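You operate a simulated robot arm through the tools that you are given. There is no shell and no other tool.

You are at the controls of a simulated robot arm. One attempt, no reset.

TASK
Put things in order on the top of the grey bench. At the end: the teal connector stands on top of the grey charger; the green effect box (marked "-2") is on the brown small carton (marked "TIES"); one of the drives from the top of the grey bench is on the top of the white bench; the yellow connector stands where the green effect box stood; whatever was shut is shut again. Leave all else as you found it, and nothing knocked over. Set down upright: drive.

The check looks at the end state, three seconds after you hand in, the way a careful person would. Anything else that was tipped, shoved, dropped, spilled or broken makes it a failure.

THE ROBOT
A 7-joint arm with a two-finger gripper, fixed in place. Base frame: the origin is at the foot of the arm, x ahead of it, y to its left, z up; the work surface is at about z = 0.74. Lengths are in m, angles in degrees, forces in N, time in s.
With the tool pointing down near the work surface it reaches from about 0.32 to 0.72 m from the base axis. Its first joint turns from -66.0 to 66.0 degrees. Payload 2.45 kg.
The TCP is the grasp point between the finger pads, 0.026 m short of the fingertips. In the tool frame z runs along the fingers and y along their closing line. The gripper opens to 0.096 m. The gripper's body begins 0.069 m behind the TCP.
Orientation is that of the tool frame in the base frame, as a unit quaternion [x, y, z, w]. With the fingers straight down and closing along the base's y, the tool's x points along the base's -x, its y along +y and its z along -z.

THE INTERFACE
- The arm moves only by the tool send_rows. Its argument "commands" is a list of rows, each an object of numbers (a shift or turn left out is 0, a gripper value left out holds the last): "dx", "dy", "dz": the shift along the tool's x, y, z in m; "wx", "wy", "wz": the turn, a rotation vector about the tool's x, y, z in degrees; "fingers": the gripper command, from -1 (fully open) to 1 (shut), values between in proportion. In form: [{"dx": .., "dy": .., "dz": .., "wx": .., "wy": .., "wz": .., "fingers": ..}, ...]. A call has 1 to 20 rows; each row shifts and turns the commanded pose from where the row before left it, along the tool's axes as they then stand. A row lasts 0.2 s, in which the tool goes at most 0.05 m and 8.6 degrees; a call with a longer step from one row to the next is refused whole, and so is a gripper value outside its range. A pose out of reach is approached as far as the arm can. The call stops where the force on the tool passes 40 N (or 10 N more than at its start, if that is more) or the arm is blocked; 0.2 s more then pass. Each finger halts on what it meets, pressing with about 37 N; the grip force reading is that of the motor and also rises with nothing between the fingers. The clock runs only during rows and for 0.2 s after the last one: add rows that do not move to give the fingers time. It gives the time, the measured TCP pose, the force on the tool (base axes), the opening and the grip force at its end, in the units of the frame above (readings bear some noise), with the torque about the TCP (base axes, N m) and any sound that the robot's microphone picked up.
- Cameras (640 x 400 px; columns grow to the right, rows downward): "scene" is fixed at [0.1643, -0.4031, 1.4099]; the picture's right is [0.73, -0.69, 0.00], its down [-0.48, -0.51, -0.71] and it looks along [0.49, 0.52, -0.70] (base axes); focal length 318 px, centre (320, 200). "wrist" rides on the gripper at [0.082, 0.003, -0.098] in the tool frame; the picture's right is [-0.04, 1.00, 0.00], its down [-0.73, -0.03, -0.68] and it looks along [-0.68, -0.03, 0.73] (tool axes); focal length 256 px, centre (320, 200). There is no depth. A picture from a camera that has moved, and an enlarged one, comes with that camera's place and axes in the base frame and with its lens.
- grab_frame(camera): a new picture of that camera. No time passes.
- close_up(camera, box): a new picture of the part [left, top, right, bottom] of that camera's present view, enlarged. No time passes.
- finish_job(): hands the job in; it is judged then, once.

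Nothing tells you positions but the pictures and the camera data. Unless the task says otherwise, let go and move clear before handing in.

The tools are called after "Request:" as a command line: name --argument value ..., lists and objects as JSON in quotes. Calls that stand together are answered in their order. send_rows: Moves the arm, as the interface text tells. Its arguments: {"type":"object","properties":{"commands":{"type":"array","items":{"type":"object","properties":{"dx":{"type":"number"},"dy":{"type":"number"},"dz":{"type":"number"},"wx":{"type":"number"},"wy":{"type":"number"},"wz":{"type":"number"},"fingers":{"type":"number"}}}}},"required":["commands"]} The other tools are called the same way: grab_frame (camera) takes a picture; close_up (camera, box) takes an enlarged picture of a part of a camera's view; finish_job () hands the job in.

At the start:

```text
time_s: 0.0
tcp_pos: [0.4137, 0.1271, 1.1054]
orientation: [0.001, 1.0, 0.0, 0.0]
force: [-0.3, 0.5, -0.3]
ft_torque: [0.0, -0.04, 0.02]
gripper_width: 0.0961
finger_force: 0.0
```

scene: 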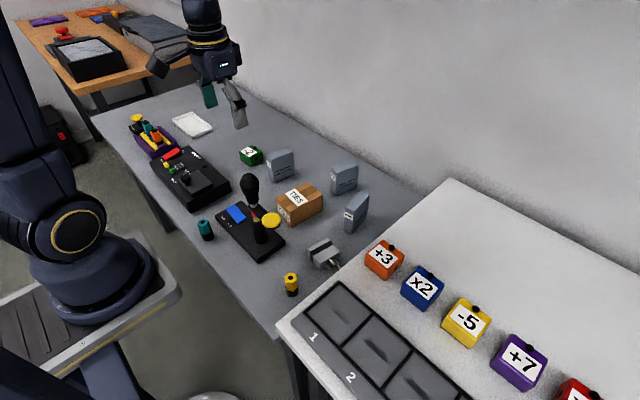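
wrist: 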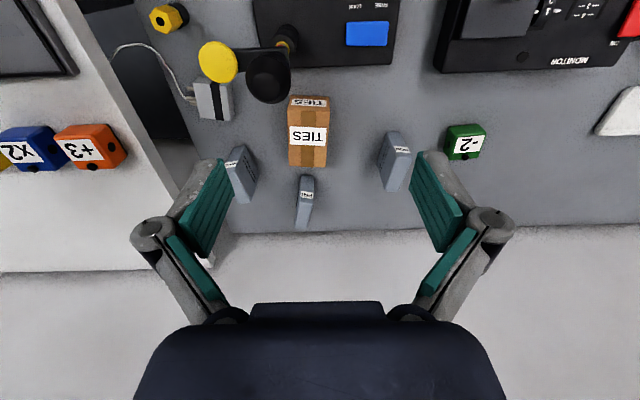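

I see the grey bench with a carton, three drives, a charger, a green box, and teal and yellow connectors, with the white bench at the right. I'll take enlarged pictures first to locate things.

Request:
close_up --camera "scene" --box '[220, 130, 400, 242]'

Request:
close_up --camera "scene" --box '[180, 200, 360, 312]'

Request:
close_up --camera "wrist" --box '[140, 0, 340, 125]'

Request:
close_up --camera "wrist" --box '[200, 80, 500, 267]'

Request:
close_up --camera "scene" --box '[100, 90, 280, 202]'

Request:
close_up --camera "scene" --box '[280, 230, 640, 400]'

```text
3.56 times, centred on (310, 186) of scene
camera zoom: at [0.1643, -0.4031, 1.4099], right [0.73, -0.69, 0.0], down [-0.48, -0.51, -0.71], along [0.49, 0.52, -0.7], focal length 1132 px, centre (356, 250)
```

zoom: 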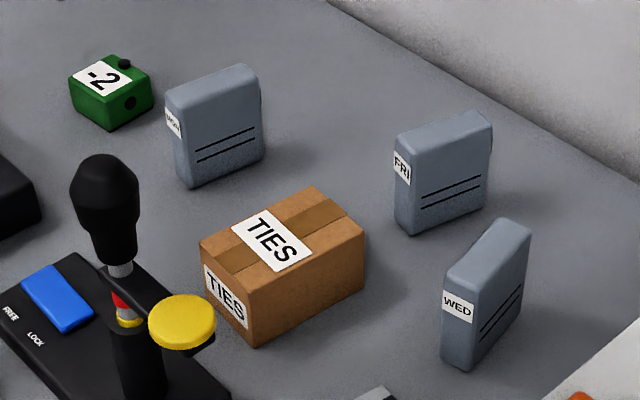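

```text
3.56 times, centred on (270, 256) of scene
camera zoom: at [0.1643, -0.4031, 1.4099], right [0.73, -0.69, 0.0], down [-0.48, -0.51, -0.71], along [0.49, 0.52, -0.7], focal length 1132 px, centre (498, 1)
```

zoom: 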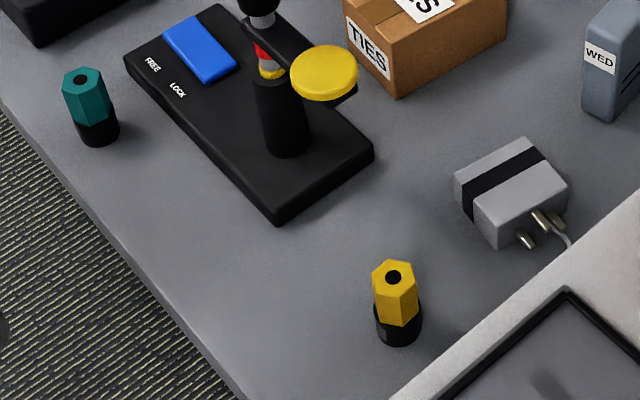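

```text
3.20 times, centred on (240, 62) of wrist
camera zoom: at [0.3317, 0.1304, 1.2047], right [0.04, 1.0, 0.0], down [0.73, -0.03, 0.68], along [0.68, -0.03, -0.73], focal length 819 px, centre (576, 640)
```

zoom: 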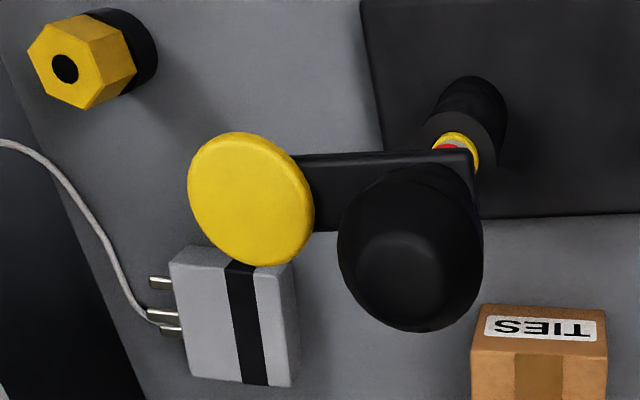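

```text
2.13 times, centred on (350, 174) of wrist
camera zoom: at [0.3317, 0.1304, 1.2047], right [0.04, 1.0, 0.0], down [0.73, -0.03, 0.68], along [0.68, -0.03, -0.73], focal length 546 px, centre (256, 256)
```

zoom: 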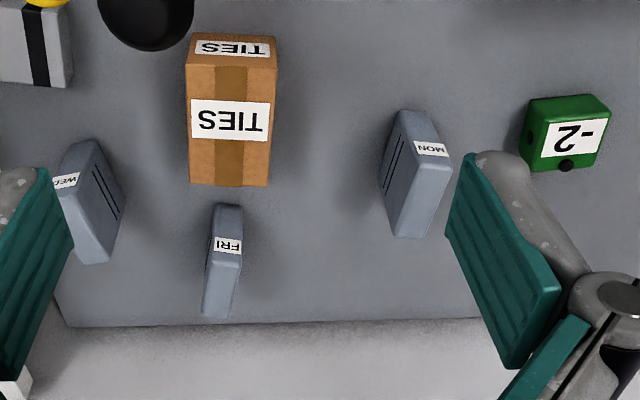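

```text
3.56 times, centred on (190, 146) of scene
camera zoom: at [0.1643, -0.4031, 1.4099], right [0.73, -0.69, 0.0], down [-0.48, -0.51, -0.71], along [0.49, 0.52, -0.7], focal length 1132 px, centre (782, 392)
```

zoom: 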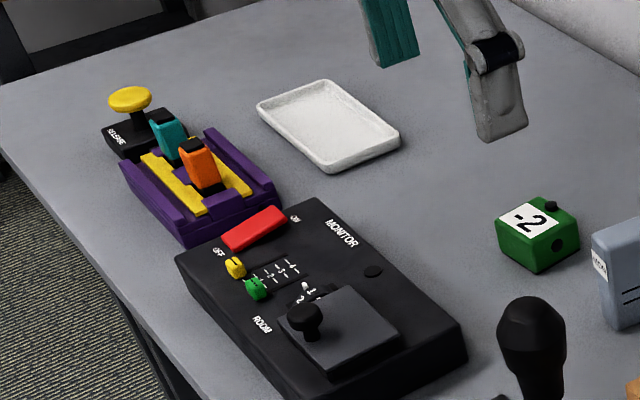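

```text
1.78 times, centred on (460, 315) of scene
camera zoom: at [0.1643, -0.4031, 1.4099], right [0.73, -0.69, 0.0], down [-0.48, -0.51, -0.71], along [0.49, 0.52, -0.7], focal length 566 px, centre (71, -4)
```

zoom: 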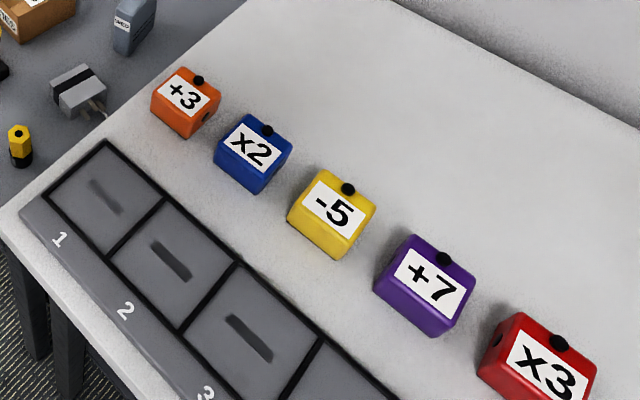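

The two views together put the green box near (0.59, 0.39), the charger near (0.50, -0.06) and the yellow connector near (0.38, -0.08). The white bench top is higher, at about z = 0.84. I'll move over toward the green box for a closer view.

Request:
send_rows --commands '[{"dx": -0.0186, "dy": 0.0343, "dz": 0.0179, "fingers": -1}, {"dx": -0.0186, "dy": 0.0343, "dz": 0.0179}, {"dx": -0.0186, "dy": 0.0343, "dz": 0.0179}, {"dx": -0.0186, "dy": 0.0343, "dz": 0.0179}, {"dx": -0.0186, "dy": 0.0343, "dz": 0.0179}, {"dx": -0.0186, "dy": 0.0343, "dz": 0.0179}, {"dx": -0.0186, "dy": 0.0343, "dz": 0.0179}, {}]'

Request:
grab_frame --camera "wrist"

Request:
grab_frame --camera "scene"

```text
time_s: 1.8
tcp_pos: [0.5425, 0.3669, 0.9818]
orientation: [-0.001, 1.0, 0.0, 0.0]
force: [-0.1, 0.3, -0.3]
ft_torque: [-0.04, -0.01, 0.01]
gripper_width: 0.096
finger_force: 0.1
```

```text
taken
camera wrist: at [0.4612, 0.3694, 1.0807], right [0.04, 1.0, 0.0], down [0.73, -0.03, 0.68], along [0.68, -0.03, -0.73], focal length 256 px, centre (320, 200)
```

wrist: 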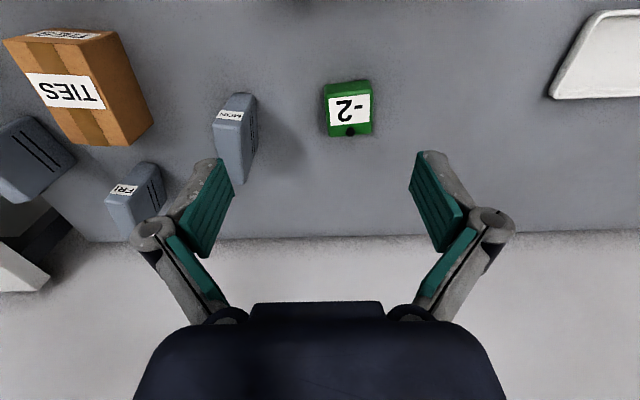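

```text
taken
```

scene: 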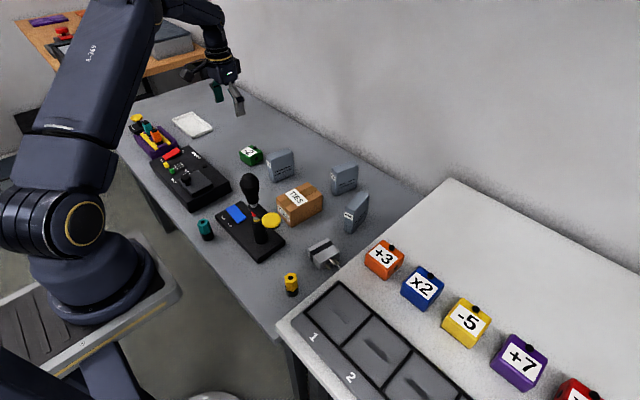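

Request:
close_up --camera "wrist" --box '[270, 50, 430, 150]'

Request:
close_up --camera "wrist" --box '[0, 20, 280, 195]'

```text
4.00 times, centred on (350, 100) of wrist
camera zoom: at [0.4612, 0.3694, 1.0807], right [0.04, 1.0, 0.0], down [0.73, -0.03, 0.68], along [0.68, -0.03, -0.73], focal length 1024 px, centre (200, 600)
```

zoom: 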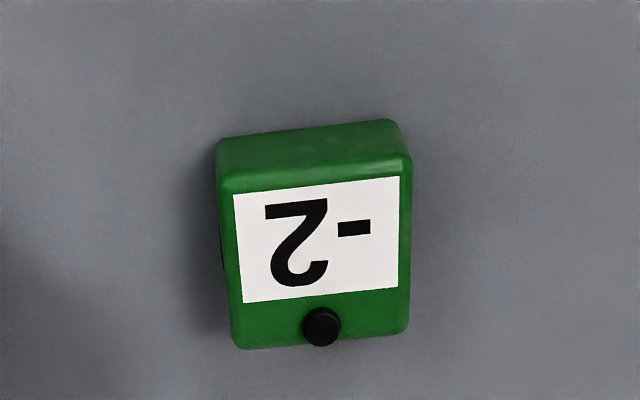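

```text
2.29 times, centred on (140, 108) of wrist
camera zoom: at [0.4612, 0.3694, 1.0807], right [0.04, 1.0, 0.0], down [0.73, -0.03, 0.68], along [0.68, -0.03, -0.73], focal length 585 px, centre (731, 411)
```

zoom: 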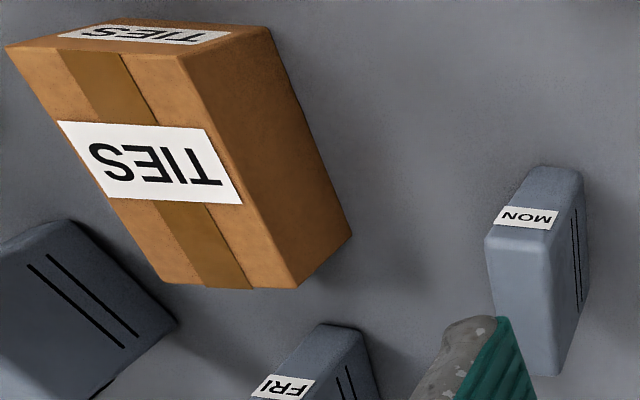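

The green box centre comes out at about (0.598, 0.398), its top at about 0.787, with a yaw of about 3°. I'll move over it partway, turn to match the yaw and check the alignment.

Request:
send_rows --commands '[{"dx": -0.02475, "dy": 0.0157, "dz": 0.02}, {"dx": -0.02475, "dy": 0.0157, "dz": 0.02}, {"dz": 0.03, "wz": -3.3}, {"dz": 0.04}, {"dz": 0.02}, {}]'

Request:
grab_frame --camera "wrist"

Request:
close_up --camera "scene" --box '[180, 80, 340, 180]'

```text
time_s: 3.2
tcp_pos: [0.5871, 0.3934, 0.85]
orientation: [-0.03, 1.0, 0.0, 0.001]
force: [0.4, -1.0, 0.3]
ft_torque: [0.03, 0.01, -0.01]
gripper_width: 0.0959
finger_force: 0.0
out of reach, approached as far as the arm can: row 2
```

```text
taken
camera wrist: at [0.5052, 0.3925, 0.949], right [-0.02, 1.0, 0.0], down [0.73, 0.01, 0.68], along [0.68, 0.01, -0.73], focal length 256 px, centre (320, 200)
```

wrist: 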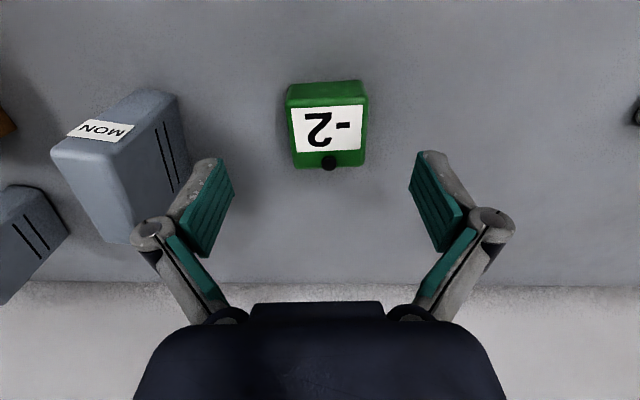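

```text
4.00 times, centred on (260, 130) of scene
camera zoom: at [0.1643, -0.4031, 1.4099], right [0.73, -0.69, 0.0], down [-0.48, -0.51, -0.71], along [0.49, 0.52, -0.7], focal length 1274 px, centre (560, 480)
```

zoom: 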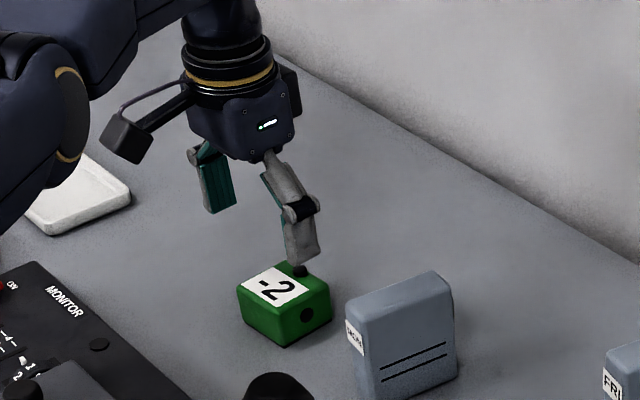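

The box sits centred between the fingers, with its centre at about (0.596, 0.400). I'll descend to grasp height and check.

Request:
send_rows --commands '[{"dz": 0.03}, {"dz": 0.03}, {"dz": 0.015}, {}]'

Request:
grab_frame --camera "wrist"

```text
time_s: 4.2
tcp_pos: [0.5772, 0.3859, 0.7791]
orientation: [-0.028, 1.0, 0.0, -0.001]
force: [0.8, 1.0, 0.2]
ft_torque: [0.01, 0.0, -0.01]
gripper_width: 0.0961
finger_force: 0.0
out of reach, approached as far as the arm can: row 1, 2, 3
```

```text
taken
camera wrist: at [0.4954, 0.3847, 0.8781], right [-0.02, 1.0, 0.0], down [0.73, 0.01, 0.68], along [0.68, 0.01, -0.73], focal length 256 px, centre (320, 200)
```

wrist: 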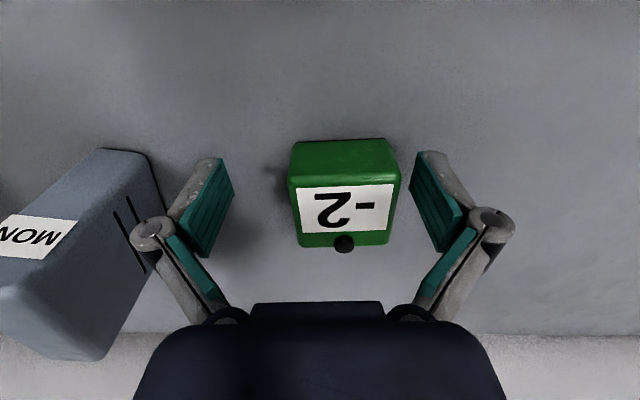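

Straight down, the arm stops short at about r = 0.69. I'll tilt the tool about 10° outward around the closing line so the fingers reach further.

Request:
send_rows --commands '[{"wy": -5}, {"wy": -5}, {}, {}]'

Request:
grab_frame --camera "wrist"

```text
time_s: 5.2
tcp_pos: [0.5781, 0.386, 0.7771]
orientation: [-0.028, 0.996, 0.003, 0.087]
force: [1.0, 0.0, -0.2]
ft_torque: [0.0, -0.02, 0.01]
gripper_width: 0.0962
finger_force: 0.1
```

```text
taken
camera wrist: at [0.4799, 0.3833, 0.862], right [-0.02, 1.0, 0.01], down [0.6, 0.01, 0.8], along [0.8, 0.02, -0.6], focal length 256 px, centre (320, 200)
```

wrist: 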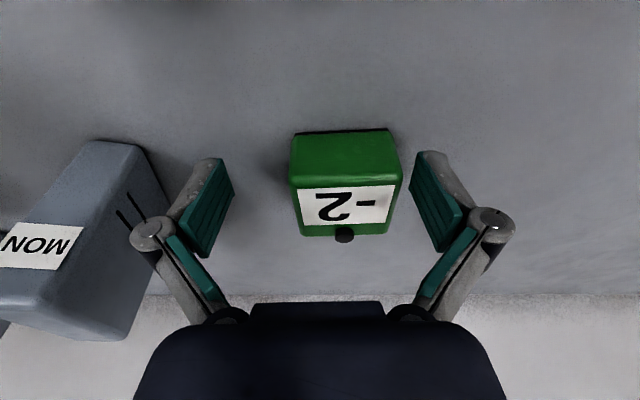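

The tilt worked, so I'll shift forward to centre on the box.

Request:
send_rows --commands '[{"dy": 0.0124}, {"dx": -0.009, "dz": 0.0024}, {"dx": -0.009, "dz": 0.0024}, {}, {}]'

Request:
grab_frame --camera "wrist"

Request:
close_up --camera "scene" --box '[180, 80, 340, 180]'

```text
time_s: 6.4
tcp_pos: [0.5968, 0.4001, 0.7765]
orientation: [-0.029, 0.996, 0.002, 0.087]
force: [0.1, -0.2, -1.0]
ft_torque: [-0.01, 0.02, -0.03]
gripper_width: 0.096
finger_force: 0.1
```

```text
taken
camera wrist: at [0.4985, 0.398, 0.8601], right [-0.02, 1.0, 0.01], down [0.61, 0.01, 0.8], along [0.8, 0.02, -0.61], focal length 256 px, centre (320, 200)
```

wrist: 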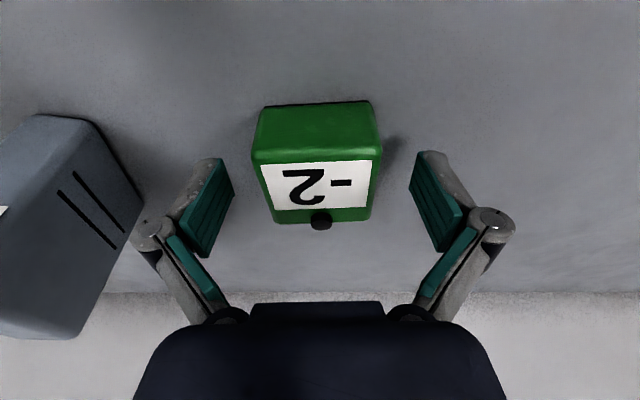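

```text
4.00 times, centred on (260, 130) of scene
camera zoom: at [0.1643, -0.4031, 1.4099], right [0.73, -0.69, 0.0], down [-0.48, -0.51, -0.71], along [0.49, 0.52, -0.7], focal length 1274 px, centre (560, 480)
```

zoom: 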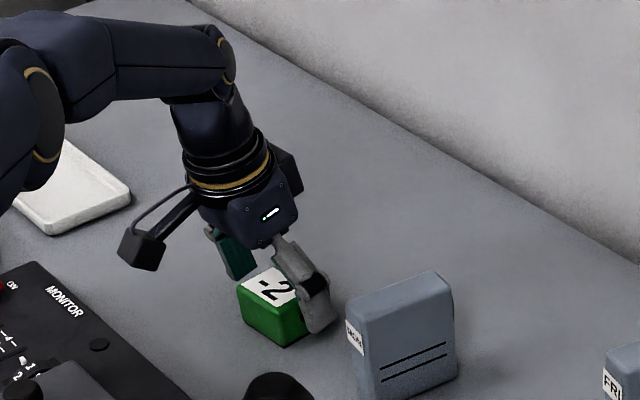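

The TCP is now centred on the box, so I'll close the gripper.

Request:
send_rows --commands '[{"fingers": 1}, {}, {}, {}, {}, {}]'

Request:
grab_frame --camera "wrist"

```text
time_s: 7.8
tcp_pos: [0.5964, 0.4007, 0.7771]
orientation: [-0.03, 0.996, 0.003, 0.086]
force: [0.0, -1.2, 2.8]
ft_torque: [-0.17, 0.02, 0.06]
gripper_width: 0.0577
finger_force: 37.2
```

```text
taken
camera wrist: at [0.4985, 0.398, 0.8603], right [-0.02, 1.0, 0.01], down [0.6, 0.01, 0.8], along [0.8, 0.02, -0.6], focal length 256 px, centre (320, 200)
```

wrist: 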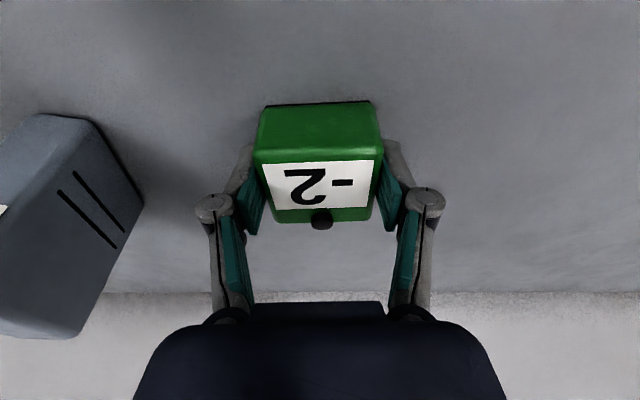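

The green box is gripped, with a width of 0.058. I'll lift it and bring it in.

Request:
send_rows --commands '[{"dx": -0.0035, "dz": -0.0197}, {"dx": -0.0035, "dz": -0.0197}, {"dx": 0.00504, "dy": -0.0144, "dz": -0.0339}, {"dx": 0.00504, "dy": -0.0144, "dz": -0.0339}, {"dx": 0.00504, "dy": -0.0144, "dz": -0.0339}, {"dx": 0.00504, "dy": -0.0144, "dz": -0.0339}, {}]'

Request:
grab_frame --camera "wrist"

Request:
grab_frame --camera "scene"

```text
time_s: 9.4
tcp_pos: [0.5574, 0.3416, 0.9445]
orientation: [-0.028, 0.996, 0.002, 0.087]
force: [0.6, -0.3, -0.9]
ft_torque: [0.02, 0.0, 0.0]
gripper_width: 0.0572
finger_force: 37.3
```

```text
taken
camera wrist: at [0.4588, 0.3384, 1.0298], right [-0.02, 1.0, 0.01], down [0.61, 0.01, 0.8], along [0.8, 0.02, -0.61], focal length 256 px, centre (320, 200)
```

wrist: 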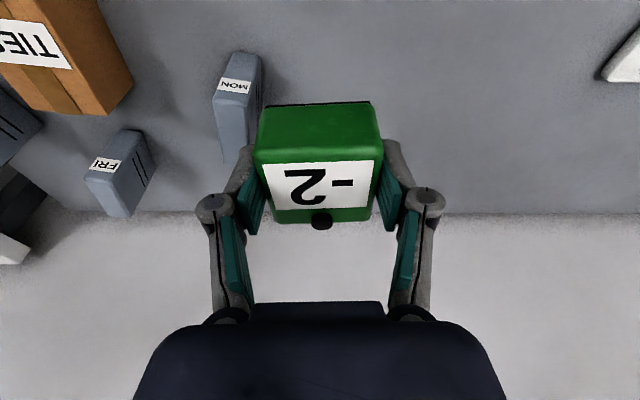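

```text
taken
```

scene: 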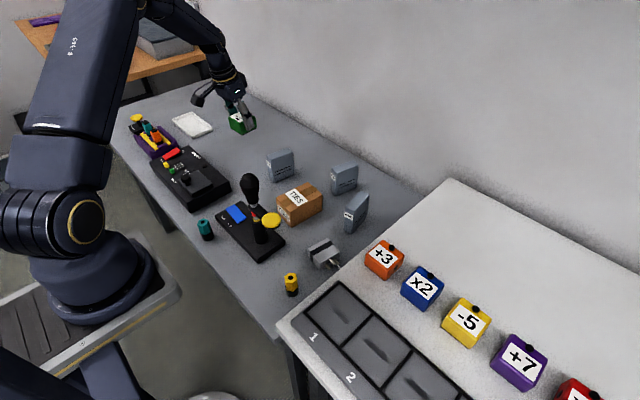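

The box is held securely. I'll move sideways, then turn the hand about vertical so the camera bracket stays clear of the joystick when I place it.

Request:
send_rows --commands '[{"dx": 0.002, "dy": -0.035}, {"dx": 0.002, "dy": -0.035}, {"dx": 0.002, "dy": -0.035}, {"dx": 0.002, "dy": -0.035}, {"wx": 1.447, "wz": 8.208}, {"wx": 1.447, "wz": 8.208}, {"wx": 1.447, "wz": 8.208}, {"wx": 1.447, "wz": 8.208}, {"wx": 1.447, "wz": 8.208}, {"wx": 1.447, "wz": 8.208}, {}]'

Request:
grab_frame --camera "wrist"

Request:
grab_frame --camera "scene"

```text
time_s: 11.8
tcp_pos: [0.5566, 0.2004, 0.9445]
orientation: [0.396, 0.914, -0.034, 0.08]
force: [0.0, 0.4, -1.0]
ft_torque: [0.01, 0.02, 0.02]
gripper_width: 0.0574
finger_force: 36.9
```

```text
taken
camera wrist: at [0.4915, 0.273, 1.0281], right [0.76, 0.66, 0.01], down [0.39, -0.46, 0.8], along [0.52, -0.6, -0.61], focal length 256 px, centre (320, 200)
```

wrist: 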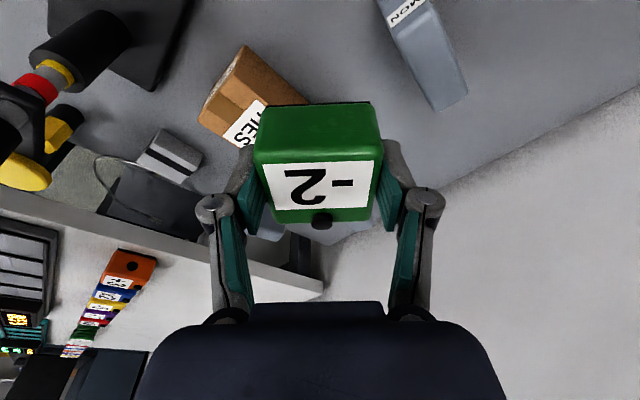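

```text
taken
```

scene: 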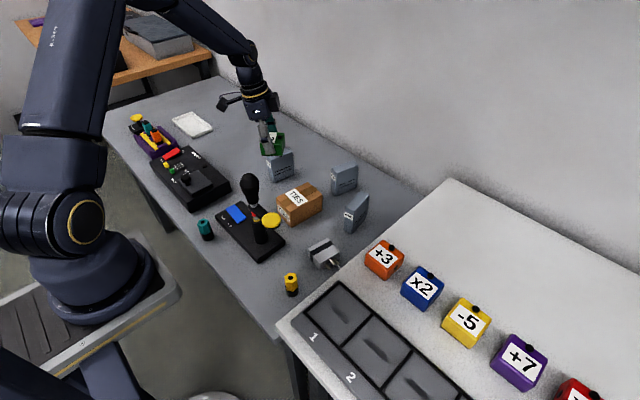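

The rotation is going well, so I'll do the second half.

Request:
send_rows --commands '[{"wx": 1.447, "wz": 8.208}, {"wx": 1.447, "wz": 8.208}, {"wx": 1.447, "wz": 8.208}, {"wx": 1.447, "wz": 8.208}, {"wx": 1.447, "wz": 8.208}, {"wx": 1.447, "wz": 8.208}, {}]'

Request:
grab_frame --camera "wrist"

```text
time_s: 13.4
tcp_pos: [0.5566, 0.1997, 0.9449]
orientation: [0.745, 0.662, -0.065, 0.058]
force: [0.2, -0.1, -1.8]
ft_torque: [0.01, 0.0, 0.01]
gripper_width: 0.0571
finger_force: 37.0
```

```text
taken
camera wrist: at [0.571, 0.2961, 1.0281], right [0.99, -0.16, 0.01], down [-0.1, -0.6, 0.8], along [-0.12, -0.79, -0.6], focal length 256 px, centre (320, 200)
```

wrist: 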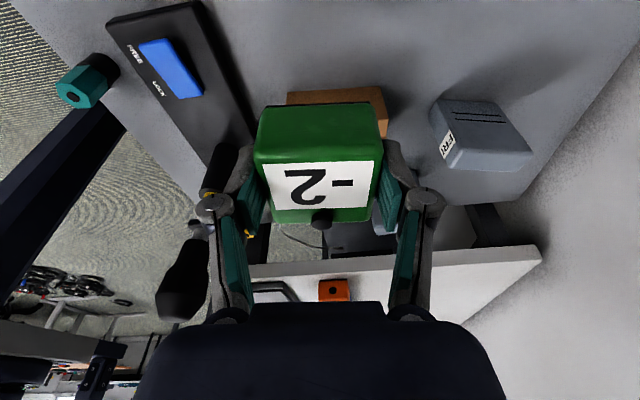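

The carton's visible edge puts its centre at about (0.561, 0.099), with its top at about 0.80. I'll move over it.

Request:
send_rows --commands '[{"dx": -0.0245, "dy": 0.004, "dz": 0.0043}, {"dx": -0.0245, "dy": 0.004, "dz": 0.0043}, {"dx": -0.0245, "dy": 0.004, "dz": 0.0043}, {"dx": -0.0245, "dy": 0.004, "dz": 0.0043}, {}]'

Request:
grab_frame --camera "wrist"

Request:
close_up --camera "scene" --box '[200, 100, 400, 225]'

```text
time_s: 14.6
tcp_pos: [0.5625, 0.0986, 0.9443]
orientation: [0.745, 0.662, -0.065, 0.057]
force: [0.0, 0.4, -2.0]
ft_torque: [0.0, 0.01, 0.03]
gripper_width: 0.0574
finger_force: 37.3
```

```text
taken
camera wrist: at [0.576, 0.1948, 1.0279], right [0.99, -0.16, 0.01], down [-0.1, -0.6, 0.8], along [-0.12, -0.79, -0.6], focal length 256 px, centre (320, 200)
```

wrist: 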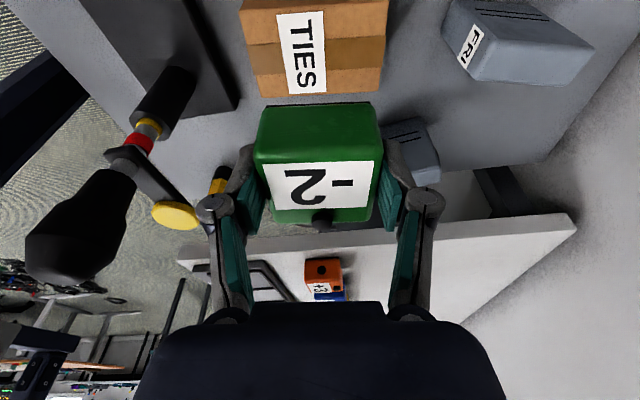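

```text
3.20 times, centred on (300, 162) of scene
camera zoom: at [0.1643, -0.4031, 1.4099], right [0.73, -0.69, 0.0], down [-0.48, -0.51, -0.71], along [0.49, 0.52, -0.7], focal length 1019 px, centre (384, 320)
```

zoom: 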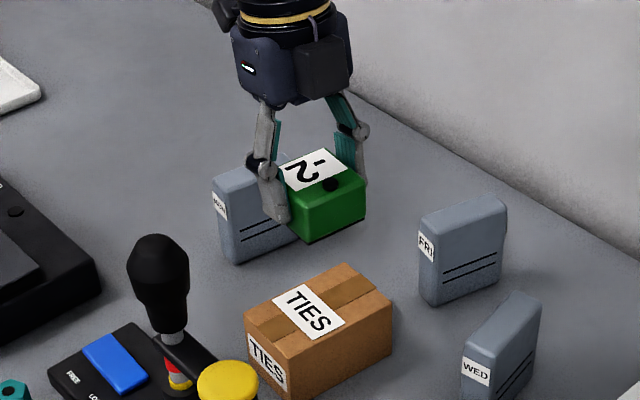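

Carton centre is confirmed at about (0.561, 0.098). I'll descend to just above it, then lower in small steps until contact.

Request:
send_rows --commands '[{"dx": 0.0061, "dz": 0.0345}, {"dx": 0.0061, "dz": 0.0345}, {"dx": 0.0042, "dz": 0.0236}, {}, {}]'

Request:
close_up --camera "scene" --box '[220, 130, 380, 230]'

Request:
grab_frame --camera "wrist"

```text
time_s: 15.8
tcp_pos: [0.5613, 0.0983, 0.8518]
orientation: [0.744, 0.662, -0.065, 0.058]
force: [-0.6, -0.4, -2.1]
ft_torque: [-0.03, 0.01, 0.01]
gripper_width: 0.0574
finger_force: 37.4
```

```text
4.00 times, centred on (300, 180) of scene
camera zoom: at [0.1643, -0.4031, 1.4099], right [0.73, -0.69, 0.0], down [-0.48, -0.51, -0.71], along [0.49, 0.52, -0.7], focal length 1274 px, centre (400, 280)
```

zoom: 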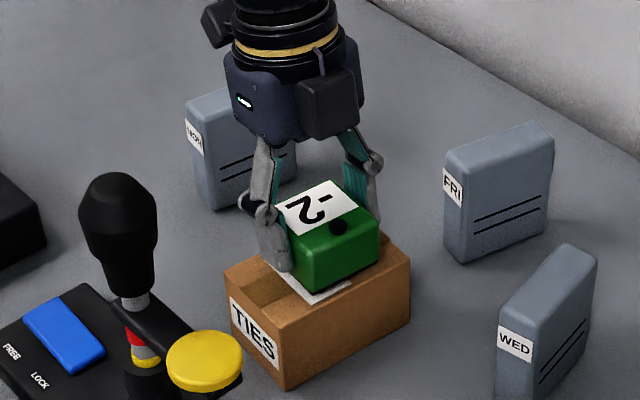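

```text
taken
camera wrist: at [0.5751, 0.1941, 0.9353], right [0.99, -0.16, 0.01], down [-0.1, -0.6, 0.8], along [-0.12, -0.79, -0.6], focal length 256 px, centre (320, 200)
```

wrist: 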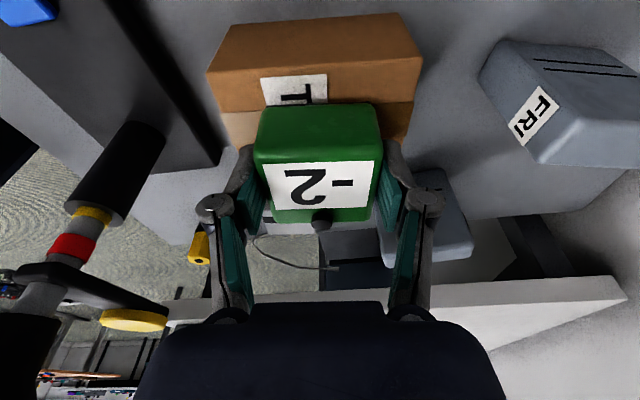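

It's about 1.5 cm above the carton. I'll lower in small increments.

Request:
send_rows --commands '[{"dx": 0.0009, "dz": 0.0049}, {"dx": 0.0007, "dz": 0.0039}, {}]'

Request:
send_rows --commands '[{"dx": 0.0004, "dz": 0.002}, {}]'

Request:
send_rows --commands '[{"dx": 0.0004, "dz": 0.002}, {}]'

```text
time_s: 16.6
tcp_pos: [0.5612, 0.0978, 0.842]
orientation: [0.744, 0.662, -0.065, 0.058]
force: [0.7, 0.5, -1.4]
ft_torque: [-0.01, -0.04, 0.0]
gripper_width: 0.0575
finger_force: 37.2
```

```text
time_s: 17.2
tcp_pos: [0.5615, 0.0979, 0.8418]
orientation: [0.744, 0.663, -0.064, 0.059]
force: [-5.3, -2.9, 22.8]
ft_torque: [-0.21, 0.47, 0.01]
gripper_width: 0.0573
finger_force: 37.8
```

```text
time_s: 17.8
tcp_pos: [0.5608, 0.0991, 0.8396]
orientation: [0.746, 0.66, -0.064, 0.059]
force: [-1.0, -3.0, 28.6]
ft_torque: [-0.22, 0.1, -0.03]
gripper_width: 0.0576
finger_force: 36.9
```

Contact at about 0.841. I'll ease the pressure slightly, then release.

Request:
send_rows --commands '[{"dx": -0.0003, "dz": -0.0015}, {}]'

Request:
close_up --camera "scene" --box '[220, 130, 380, 230]'

```text
time_s: 18.4
tcp_pos: [0.5611, 0.0994, 0.839]
orientation: [0.745, 0.662, -0.064, 0.059]
force: [4.9, -3.1, 13.4]
ft_torque: [-0.13, -0.57, -0.08]
gripper_width: 0.0575
finger_force: 36.9
```

```text
4.00 times, centred on (300, 180) of scene
camera zoom: at [0.1642, -0.4032, 1.4099], right [0.73, -0.69, 0.0], down [-0.48, -0.51, -0.72], along [0.49, 0.52, -0.7], focal length 1274 px, centre (400, 280)
```

zoom: 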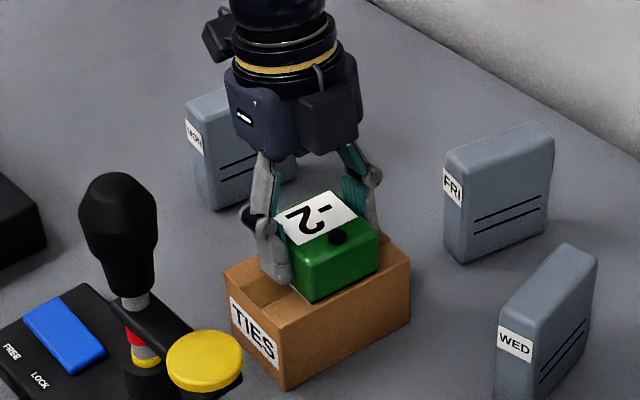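

The box sits on the carton, so I'll open.

Request:
send_rows --commands '[{"fingers": -1}, {}, {}, {}, {}]'

Request:
close_up --camera "scene" --box '[220, 130, 380, 230]'

Request:
grab_frame --camera "wrist"

```text
time_s: 19.6
tcp_pos: [0.5605, 0.0999, 0.8394]
orientation: [0.744, 0.662, -0.065, 0.058]
force: [-1.0, 0.2, 0.0]
ft_torque: [-0.01, 0.0, -0.01]
gripper_width: 0.0959
finger_force: 0.0
```

```text
4.00 times, centred on (300, 180) of scene
camera zoom: at [0.1643, -0.4031, 1.4099], right [0.73, -0.69, 0.0], down [-0.48, -0.51, -0.71], along [0.49, 0.52, -0.7], focal length 1274 px, centre (400, 280)
```

zoom: 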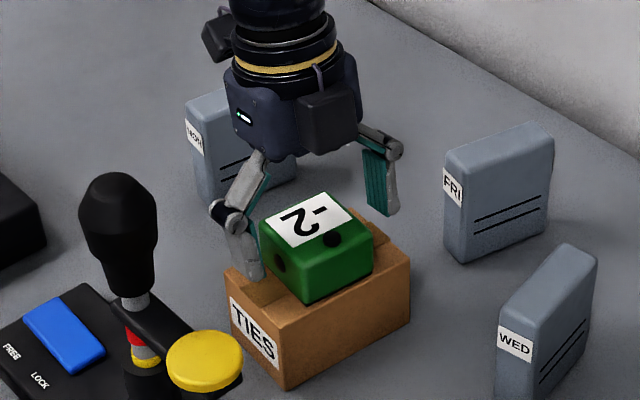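

```text
taken
camera wrist: at [0.5749, 0.1956, 0.9231], right [0.99, -0.16, 0.01], down [-0.1, -0.6, 0.8], along [-0.12, -0.79, -0.6], focal length 256 px, centre (320, 200)
```

wrist: 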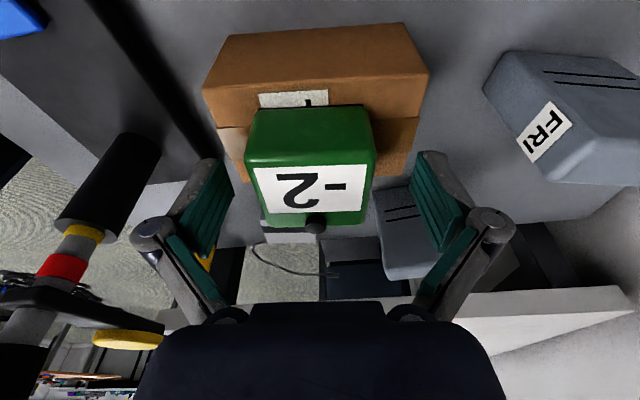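

The green box is placed. I'll retract upward, straighten the tool and turn the yaw back, then look at the teal connector.

Request:
send_rows --commands '[{"dx": -0.007, "dz": -0.0394}, {"dx": -0.007, "dz": -0.0394}, {"dx": -0.007, "dz": -0.0394}, {"dx": -0.007, "dz": -0.0394}, {"dx": -0.007, "dz": -0.0394}, {"wy": 5}, {"wy": 5}, {"wz": -8.3}, {"wz": -8.3}, {"wz": -8.3}, {"wz": -8.3}, {"wz": -8.3}, {"wz": -8.3}, {"wz": -8.3}, {"wz": -8.3}, {"wz": -8.3}, {"wz": -8.3}, {"wz": -8.3}, {"wz": -5.4}, {}]'

Request:
grab_frame --camera "wrist"

Request:
grab_frame --camera "scene"

```text
time_s: 23.8
tcp_pos: [0.5616, 0.0989, 1.0397]
orientation: [-0.001, 1.0, 0.0, 0.0]
force: [0.5, 0.0, 0.3]
ft_torque: [0.01, 0.02, -0.01]
gripper_width: 0.096
finger_force: 0.0
```

```text
taken
camera wrist: at [0.4792, 0.1019, 1.1384], right [0.04, 1.0, 0.0], down [0.73, -0.03, 0.68], along [0.68, -0.03, -0.73], focal length 256 px, centre (320, 200)
```

wrist: 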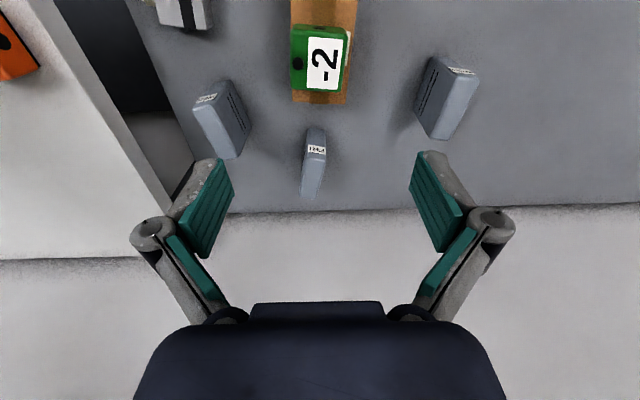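

```text
taken
```

scene: 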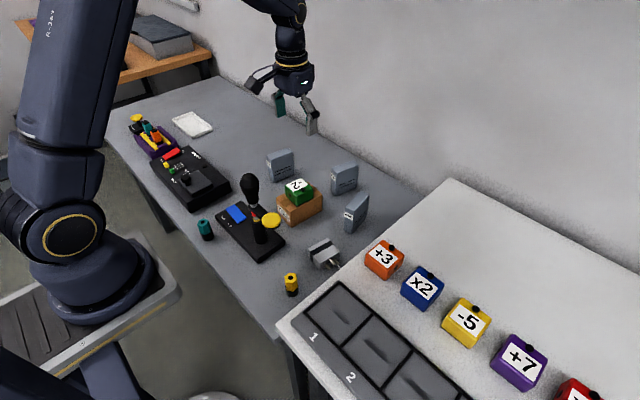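

The green box is stable on the carton. Since I'm close to the drives, I'll inspect WED.

Request:
close_up --camera "wrist" --box '[160, 60, 352, 180]'

Request:
close_up --camera "scene" --box '[310, 150, 406, 240]'

Request:
close_up --camera "wrist" --box '[140, 0, 380, 150]'

```text
3.33 times, centred on (256, 120) of wrist
camera zoom: at [0.4792, 0.1019, 1.1384], right [0.04, 1.0, 0.0], down [0.73, -0.03, 0.68], along [0.68, -0.03, -0.73], focal length 853 px, centre (533, 467)
```

zoom: 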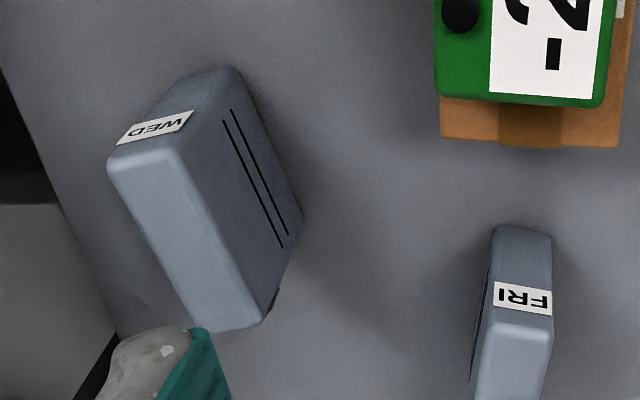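

```text
4.44 times, centred on (358, 195) of scene
camera zoom: at [0.1643, -0.4031, 1.4099], right [0.73, -0.69, 0.0], down [-0.48, -0.51, -0.71], along [0.49, 0.52, -0.7], focal length 1415 px, centre (151, 222)
```

zoom: 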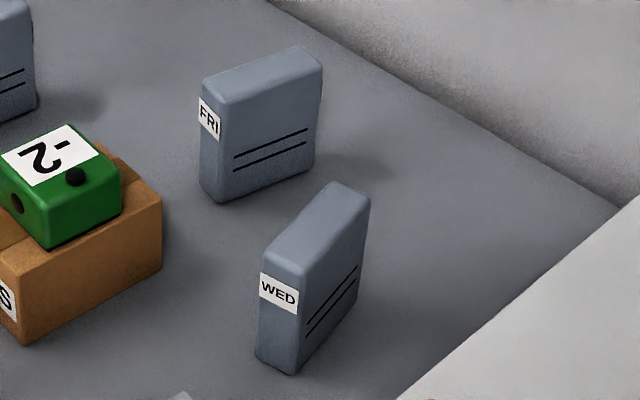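

```text
2.67 times, centred on (260, 75) of wrist
camera zoom: at [0.4792, 0.1019, 1.1384], right [0.04, 1.0, 0.0], down [0.73, -0.03, 0.68], along [0.68, -0.03, -0.73], focal length 683 px, centre (480, 533)
```

zoom: 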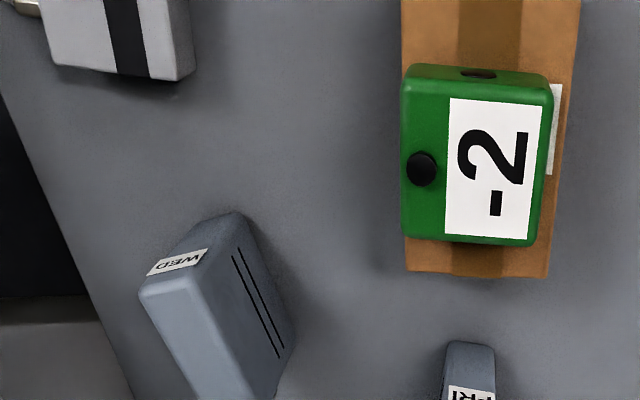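

WED's centre is at about (0.644, -0.045), its top at about 0.826, its yaw about 7.5° and its thickness about 3 cm. It's the closest drive to the white bench, so I'll move above it.

Request:
send_rows --commands '[{"dx": -0.0165, "dy": -0.0288, "dz": 0.02}, {"dx": -0.0165, "dy": -0.0288, "dz": 0.02}, {"dx": -0.0165, "dy": -0.0288, "dz": 0.02}, {"dx": -0.0165, "dy": -0.0288, "dz": 0.02}, {"dx": -0.0165, "dy": -0.0288, "dz": 0.02}, {"wz": -7.5}, {}]'

Request:
grab_frame --camera "wrist"

Request:
close_up --camera "scene" --box '[280, 100, 440, 240]'

```text
time_s: 25.4
tcp_pos: [0.643, -0.0451, 0.9396]
orientation: [-0.066, 0.998, 0.0, 0.0]
force: [-0.4, 0.9, -0.2]
ft_torque: [-0.02, 0.03, -0.03]
gripper_width: 0.0962
finger_force: 0.1
```

```text
taken
camera wrist: at [0.5609, -0.054, 1.0385], right [-0.09, 1.0, 0.0], down [0.73, 0.07, 0.68], along [0.68, 0.06, -0.73], focal length 256 px, centre (320, 200)
```

wrist: 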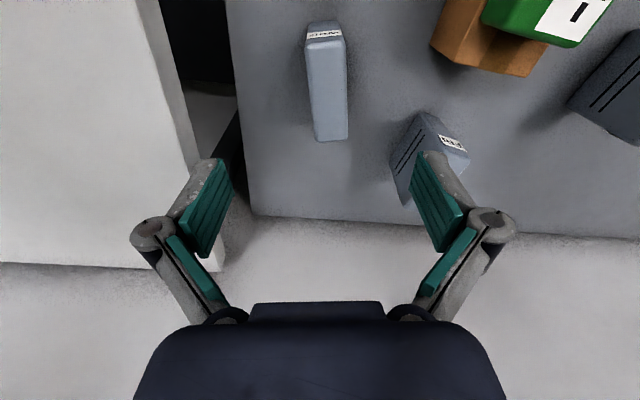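

```text
2.86 times, centred on (360, 170) of scene
camera zoom: at [0.1643, -0.4031, 1.4099], right [0.73, -0.69, 0.0], down [-0.48, -0.51, -0.71], along [0.49, 0.52, -0.7], focal length 910 px, centre (206, 286)
```

zoom: 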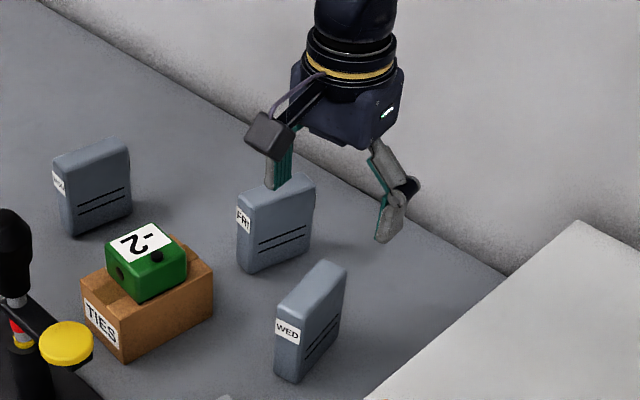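

The drive is lined up between the fingers. I'll descend around it with a small correction.

Request:
send_rows --commands '[{"dy": 0.004, "dz": 0.04, "wz": -1.5}, {"dz": 0.04}, {}]'

Request:
grab_frame --camera "wrist"

```text
time_s: 26.2
tcp_pos: [0.6429, -0.0415, 0.8577]
orientation: [-0.078, 0.997, 0.0, 0.001]
force: [0.8, 0.3, 0.9]
ft_torque: [0.01, -0.01, 0.01]
gripper_width: 0.0962
finger_force: 0.0
```

```text
taken
camera wrist: at [0.5606, -0.0519, 0.9573], right [-0.12, 0.99, 0.0], down [0.73, 0.09, 0.68], along [0.67, 0.08, -0.73], focal length 256 px, centre (320, 200)
```

wrist: 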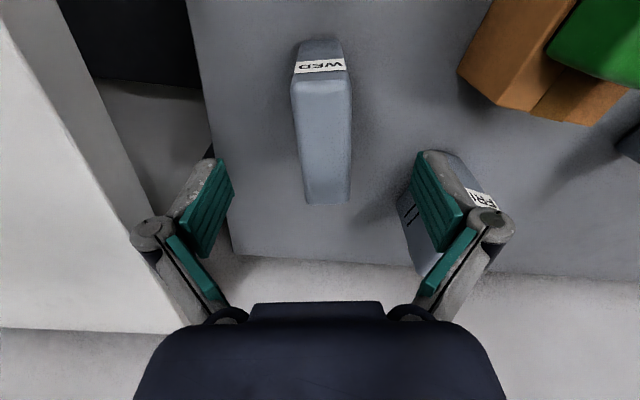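

Request:
send_rows --commands '[{"dz": 0.03}, {"dz": 0.025}, {}]'

Request:
grab_frame --camera "wrist"

Request:
close_up --camera "scene" --box '[300, 130, 428, 240]'

```text
time_s: 27.0
tcp_pos: [0.6433, -0.0397, 0.8032]
orientation: [-0.079, 0.997, 0.0, 0.0]
force: [-0.1, -1.0, -0.1]
ft_torque: [0.01, 0.0, 0.0]
gripper_width: 0.0958
finger_force: 0.1
```

```text
taken
camera wrist: at [0.5608, -0.0493, 0.9031], right [-0.12, 0.99, 0.0], down [0.73, 0.09, 0.68], along [0.67, 0.08, -0.73], focal length 256 px, centre (320, 200)
```

wrist: 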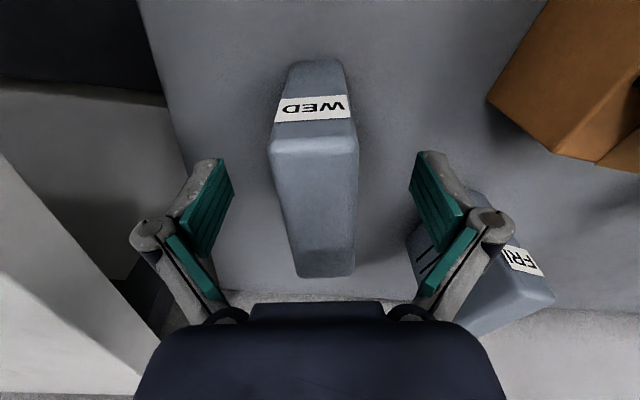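

```text
3.64 times, centred on (364, 185) of scene
camera zoom: at [0.1643, -0.4031, 1.4099], right [0.73, -0.69, 0.0], down [-0.48, -0.51, -0.71], along [0.49, 0.52, -0.7], focal length 1158 px, centre (160, 254)
```

zoom: 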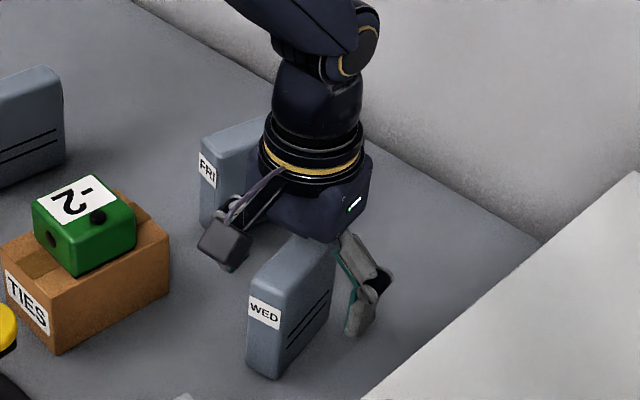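

The drive is between the pads. Closing the gripper.

Request:
send_rows --commands '[{"fingers": 1}, {}, {}, {}, {}, {}, {}]'

Request:
grab_frame --camera "wrist"

```text
time_s: 28.6
tcp_pos: [0.6434, -0.0392, 0.8033]
orientation: [-0.078, 0.997, 0.0, 0.0]
force: [0.2, -0.3, 1.7]
ft_torque: [-0.02, 0.09, 0.05]
gripper_width: 0.0298
finger_force: 36.8
```

```text
taken
camera wrist: at [0.5607, -0.0493, 0.9034], right [-0.12, 0.99, 0.0], down [0.73, 0.09, 0.68], along [0.67, 0.08, -0.73], focal length 256 px, centre (320, 200)
```

wrist: 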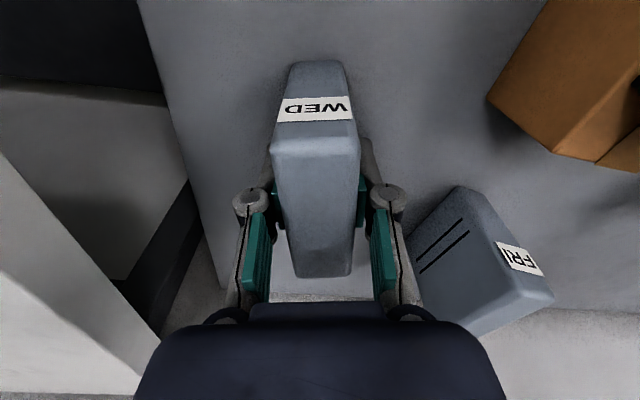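

The drive is gripped. I'll lift it straight up, then carry it over the white bench.

Request:
send_rows --commands '[{"dz": -0.02}, {"dz": -0.04}, {"dz": -0.045}, {"dz": -0.045}, {"dx": 0.0102, "dy": -0.0389}, {"dx": 0.0102, "dy": -0.0389}, {"dx": 0.0102, "dy": -0.0389}, {"dx": 0.0102, "dy": -0.0389}, {"dx": 0.0102, "dy": -0.0389}, {}]'

Request:
grab_frame --camera "wrist"

Request:
grab_frame --camera "scene"

```text
time_s: 30.8
tcp_pos: [0.6259, -0.2416, 0.9528]
orientation: [-0.078, 0.997, 0.0, 0.0]
force: [1.3, -0.1, -2.0]
ft_torque: [0.0, -0.02, 0.03]
gripper_width: 0.0296
finger_force: 36.9
```

```text
taken
camera wrist: at [0.543, -0.2508, 1.0523], right [-0.12, 0.99, 0.0], down [0.73, 0.09, 0.68], along [0.67, 0.08, -0.73], focal length 256 px, centre (320, 200)
```

wrist: 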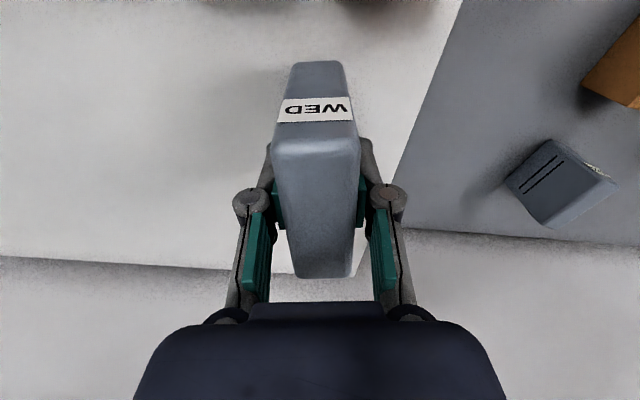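

```text
taken
```

scene: 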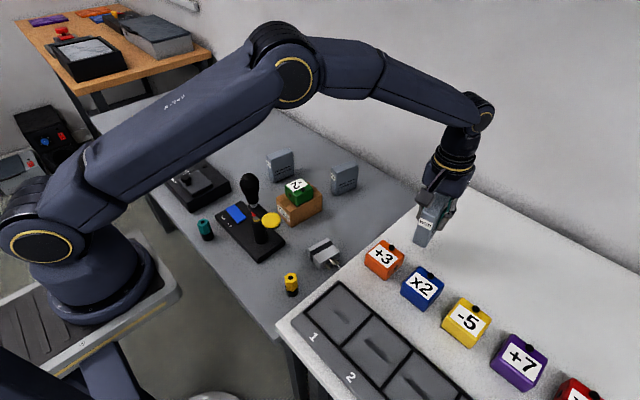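

The drive is over free space on the white bench. I'll lower it until contact.

Request:
send_rows --commands '[{"dz": 0.02}, {"dz": 0.015}, {}]'

Request:
close_up --camera "scene" --box '[350, 150, 510, 280]'

Request:
send_rows --commands '[{"dz": 0.004}, {}]'

Request:
send_rows --commands '[{"dz": 0.003}, {}]'

```text
time_s: 31.6
tcp_pos: [0.6236, -0.2412, 0.9171]
orientation: [-0.078, 0.997, 0.0, 0.0]
force: [0.3, -0.2, -2.4]
ft_torque: [0.04, 0.0, 0.0]
gripper_width: 0.0292
finger_force: 36.8
```

```text
3.08 times, centred on (430, 215) of scene
camera zoom: at [0.1644, -0.4031, 1.4099], right [0.73, -0.69, 0.0], down [-0.48, -0.51, -0.71], along [0.49, 0.52, -0.7], focal length 980 px, centre (-18, 154)
```

zoom: 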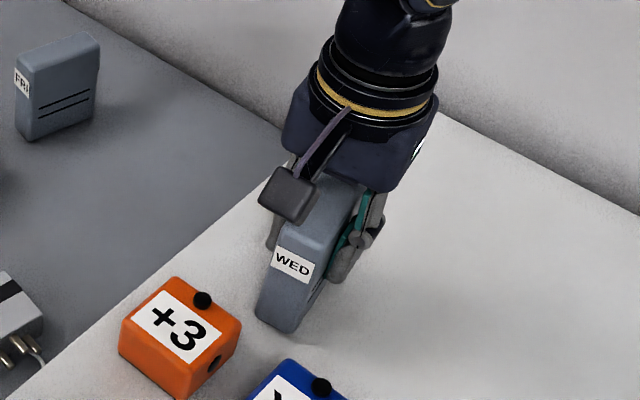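

```text
time_s: 32.2
tcp_pos: [0.6242, -0.2416, 0.9133]
orientation: [-0.079, 0.997, 0.001, 0.0]
force: [0.6, -0.5, -1.3]
ft_torque: [-0.02, 0.05, 0.01]
gripper_width: 0.0296
finger_force: 36.9
```

```text
time_s: 32.8
tcp_pos: [0.6235, -0.2419, 0.9129]
orientation: [-0.078, 0.997, -0.001, 0.0]
force: [-8.9, 4.3, 27.2]
ft_torque: [0.08, 0.74, -0.07]
gripper_width: 0.0293
finger_force: 36.8
```

Contact. I'll ease off slightly, then release.

Request:
send_rows --commands '[{"dz": -0.001}, {}]'

Request:
close_up --camera "scene" --box '[350, 150, 510, 280]'

```text
time_s: 33.4
tcp_pos: [0.6236, -0.2418, 0.9139]
orientation: [-0.077, 0.997, -0.002, 0.003]
force: [0.2, 0.2, 21.1]
ft_torque: [-0.1, 0.23, 0.01]
gripper_width: 0.0293
finger_force: 36.9
```

```text
3.08 times, centred on (430, 215) of scene
camera zoom: at [0.1639, -0.4029, 1.4101], right [0.73, -0.69, 0.0], down [-0.48, -0.51, -0.71], along [0.49, 0.52, -0.7], focal length 980 px, centre (-18, 154)
```

zoom: 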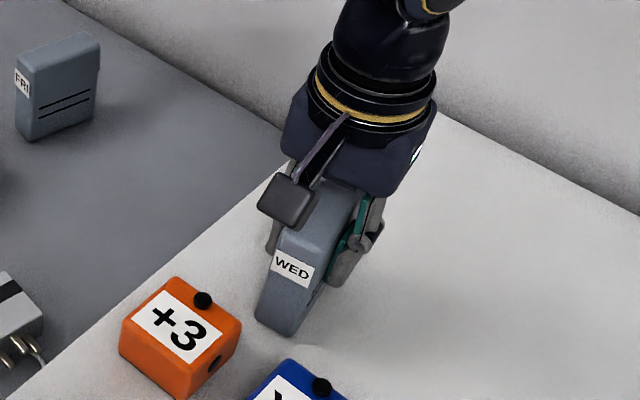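

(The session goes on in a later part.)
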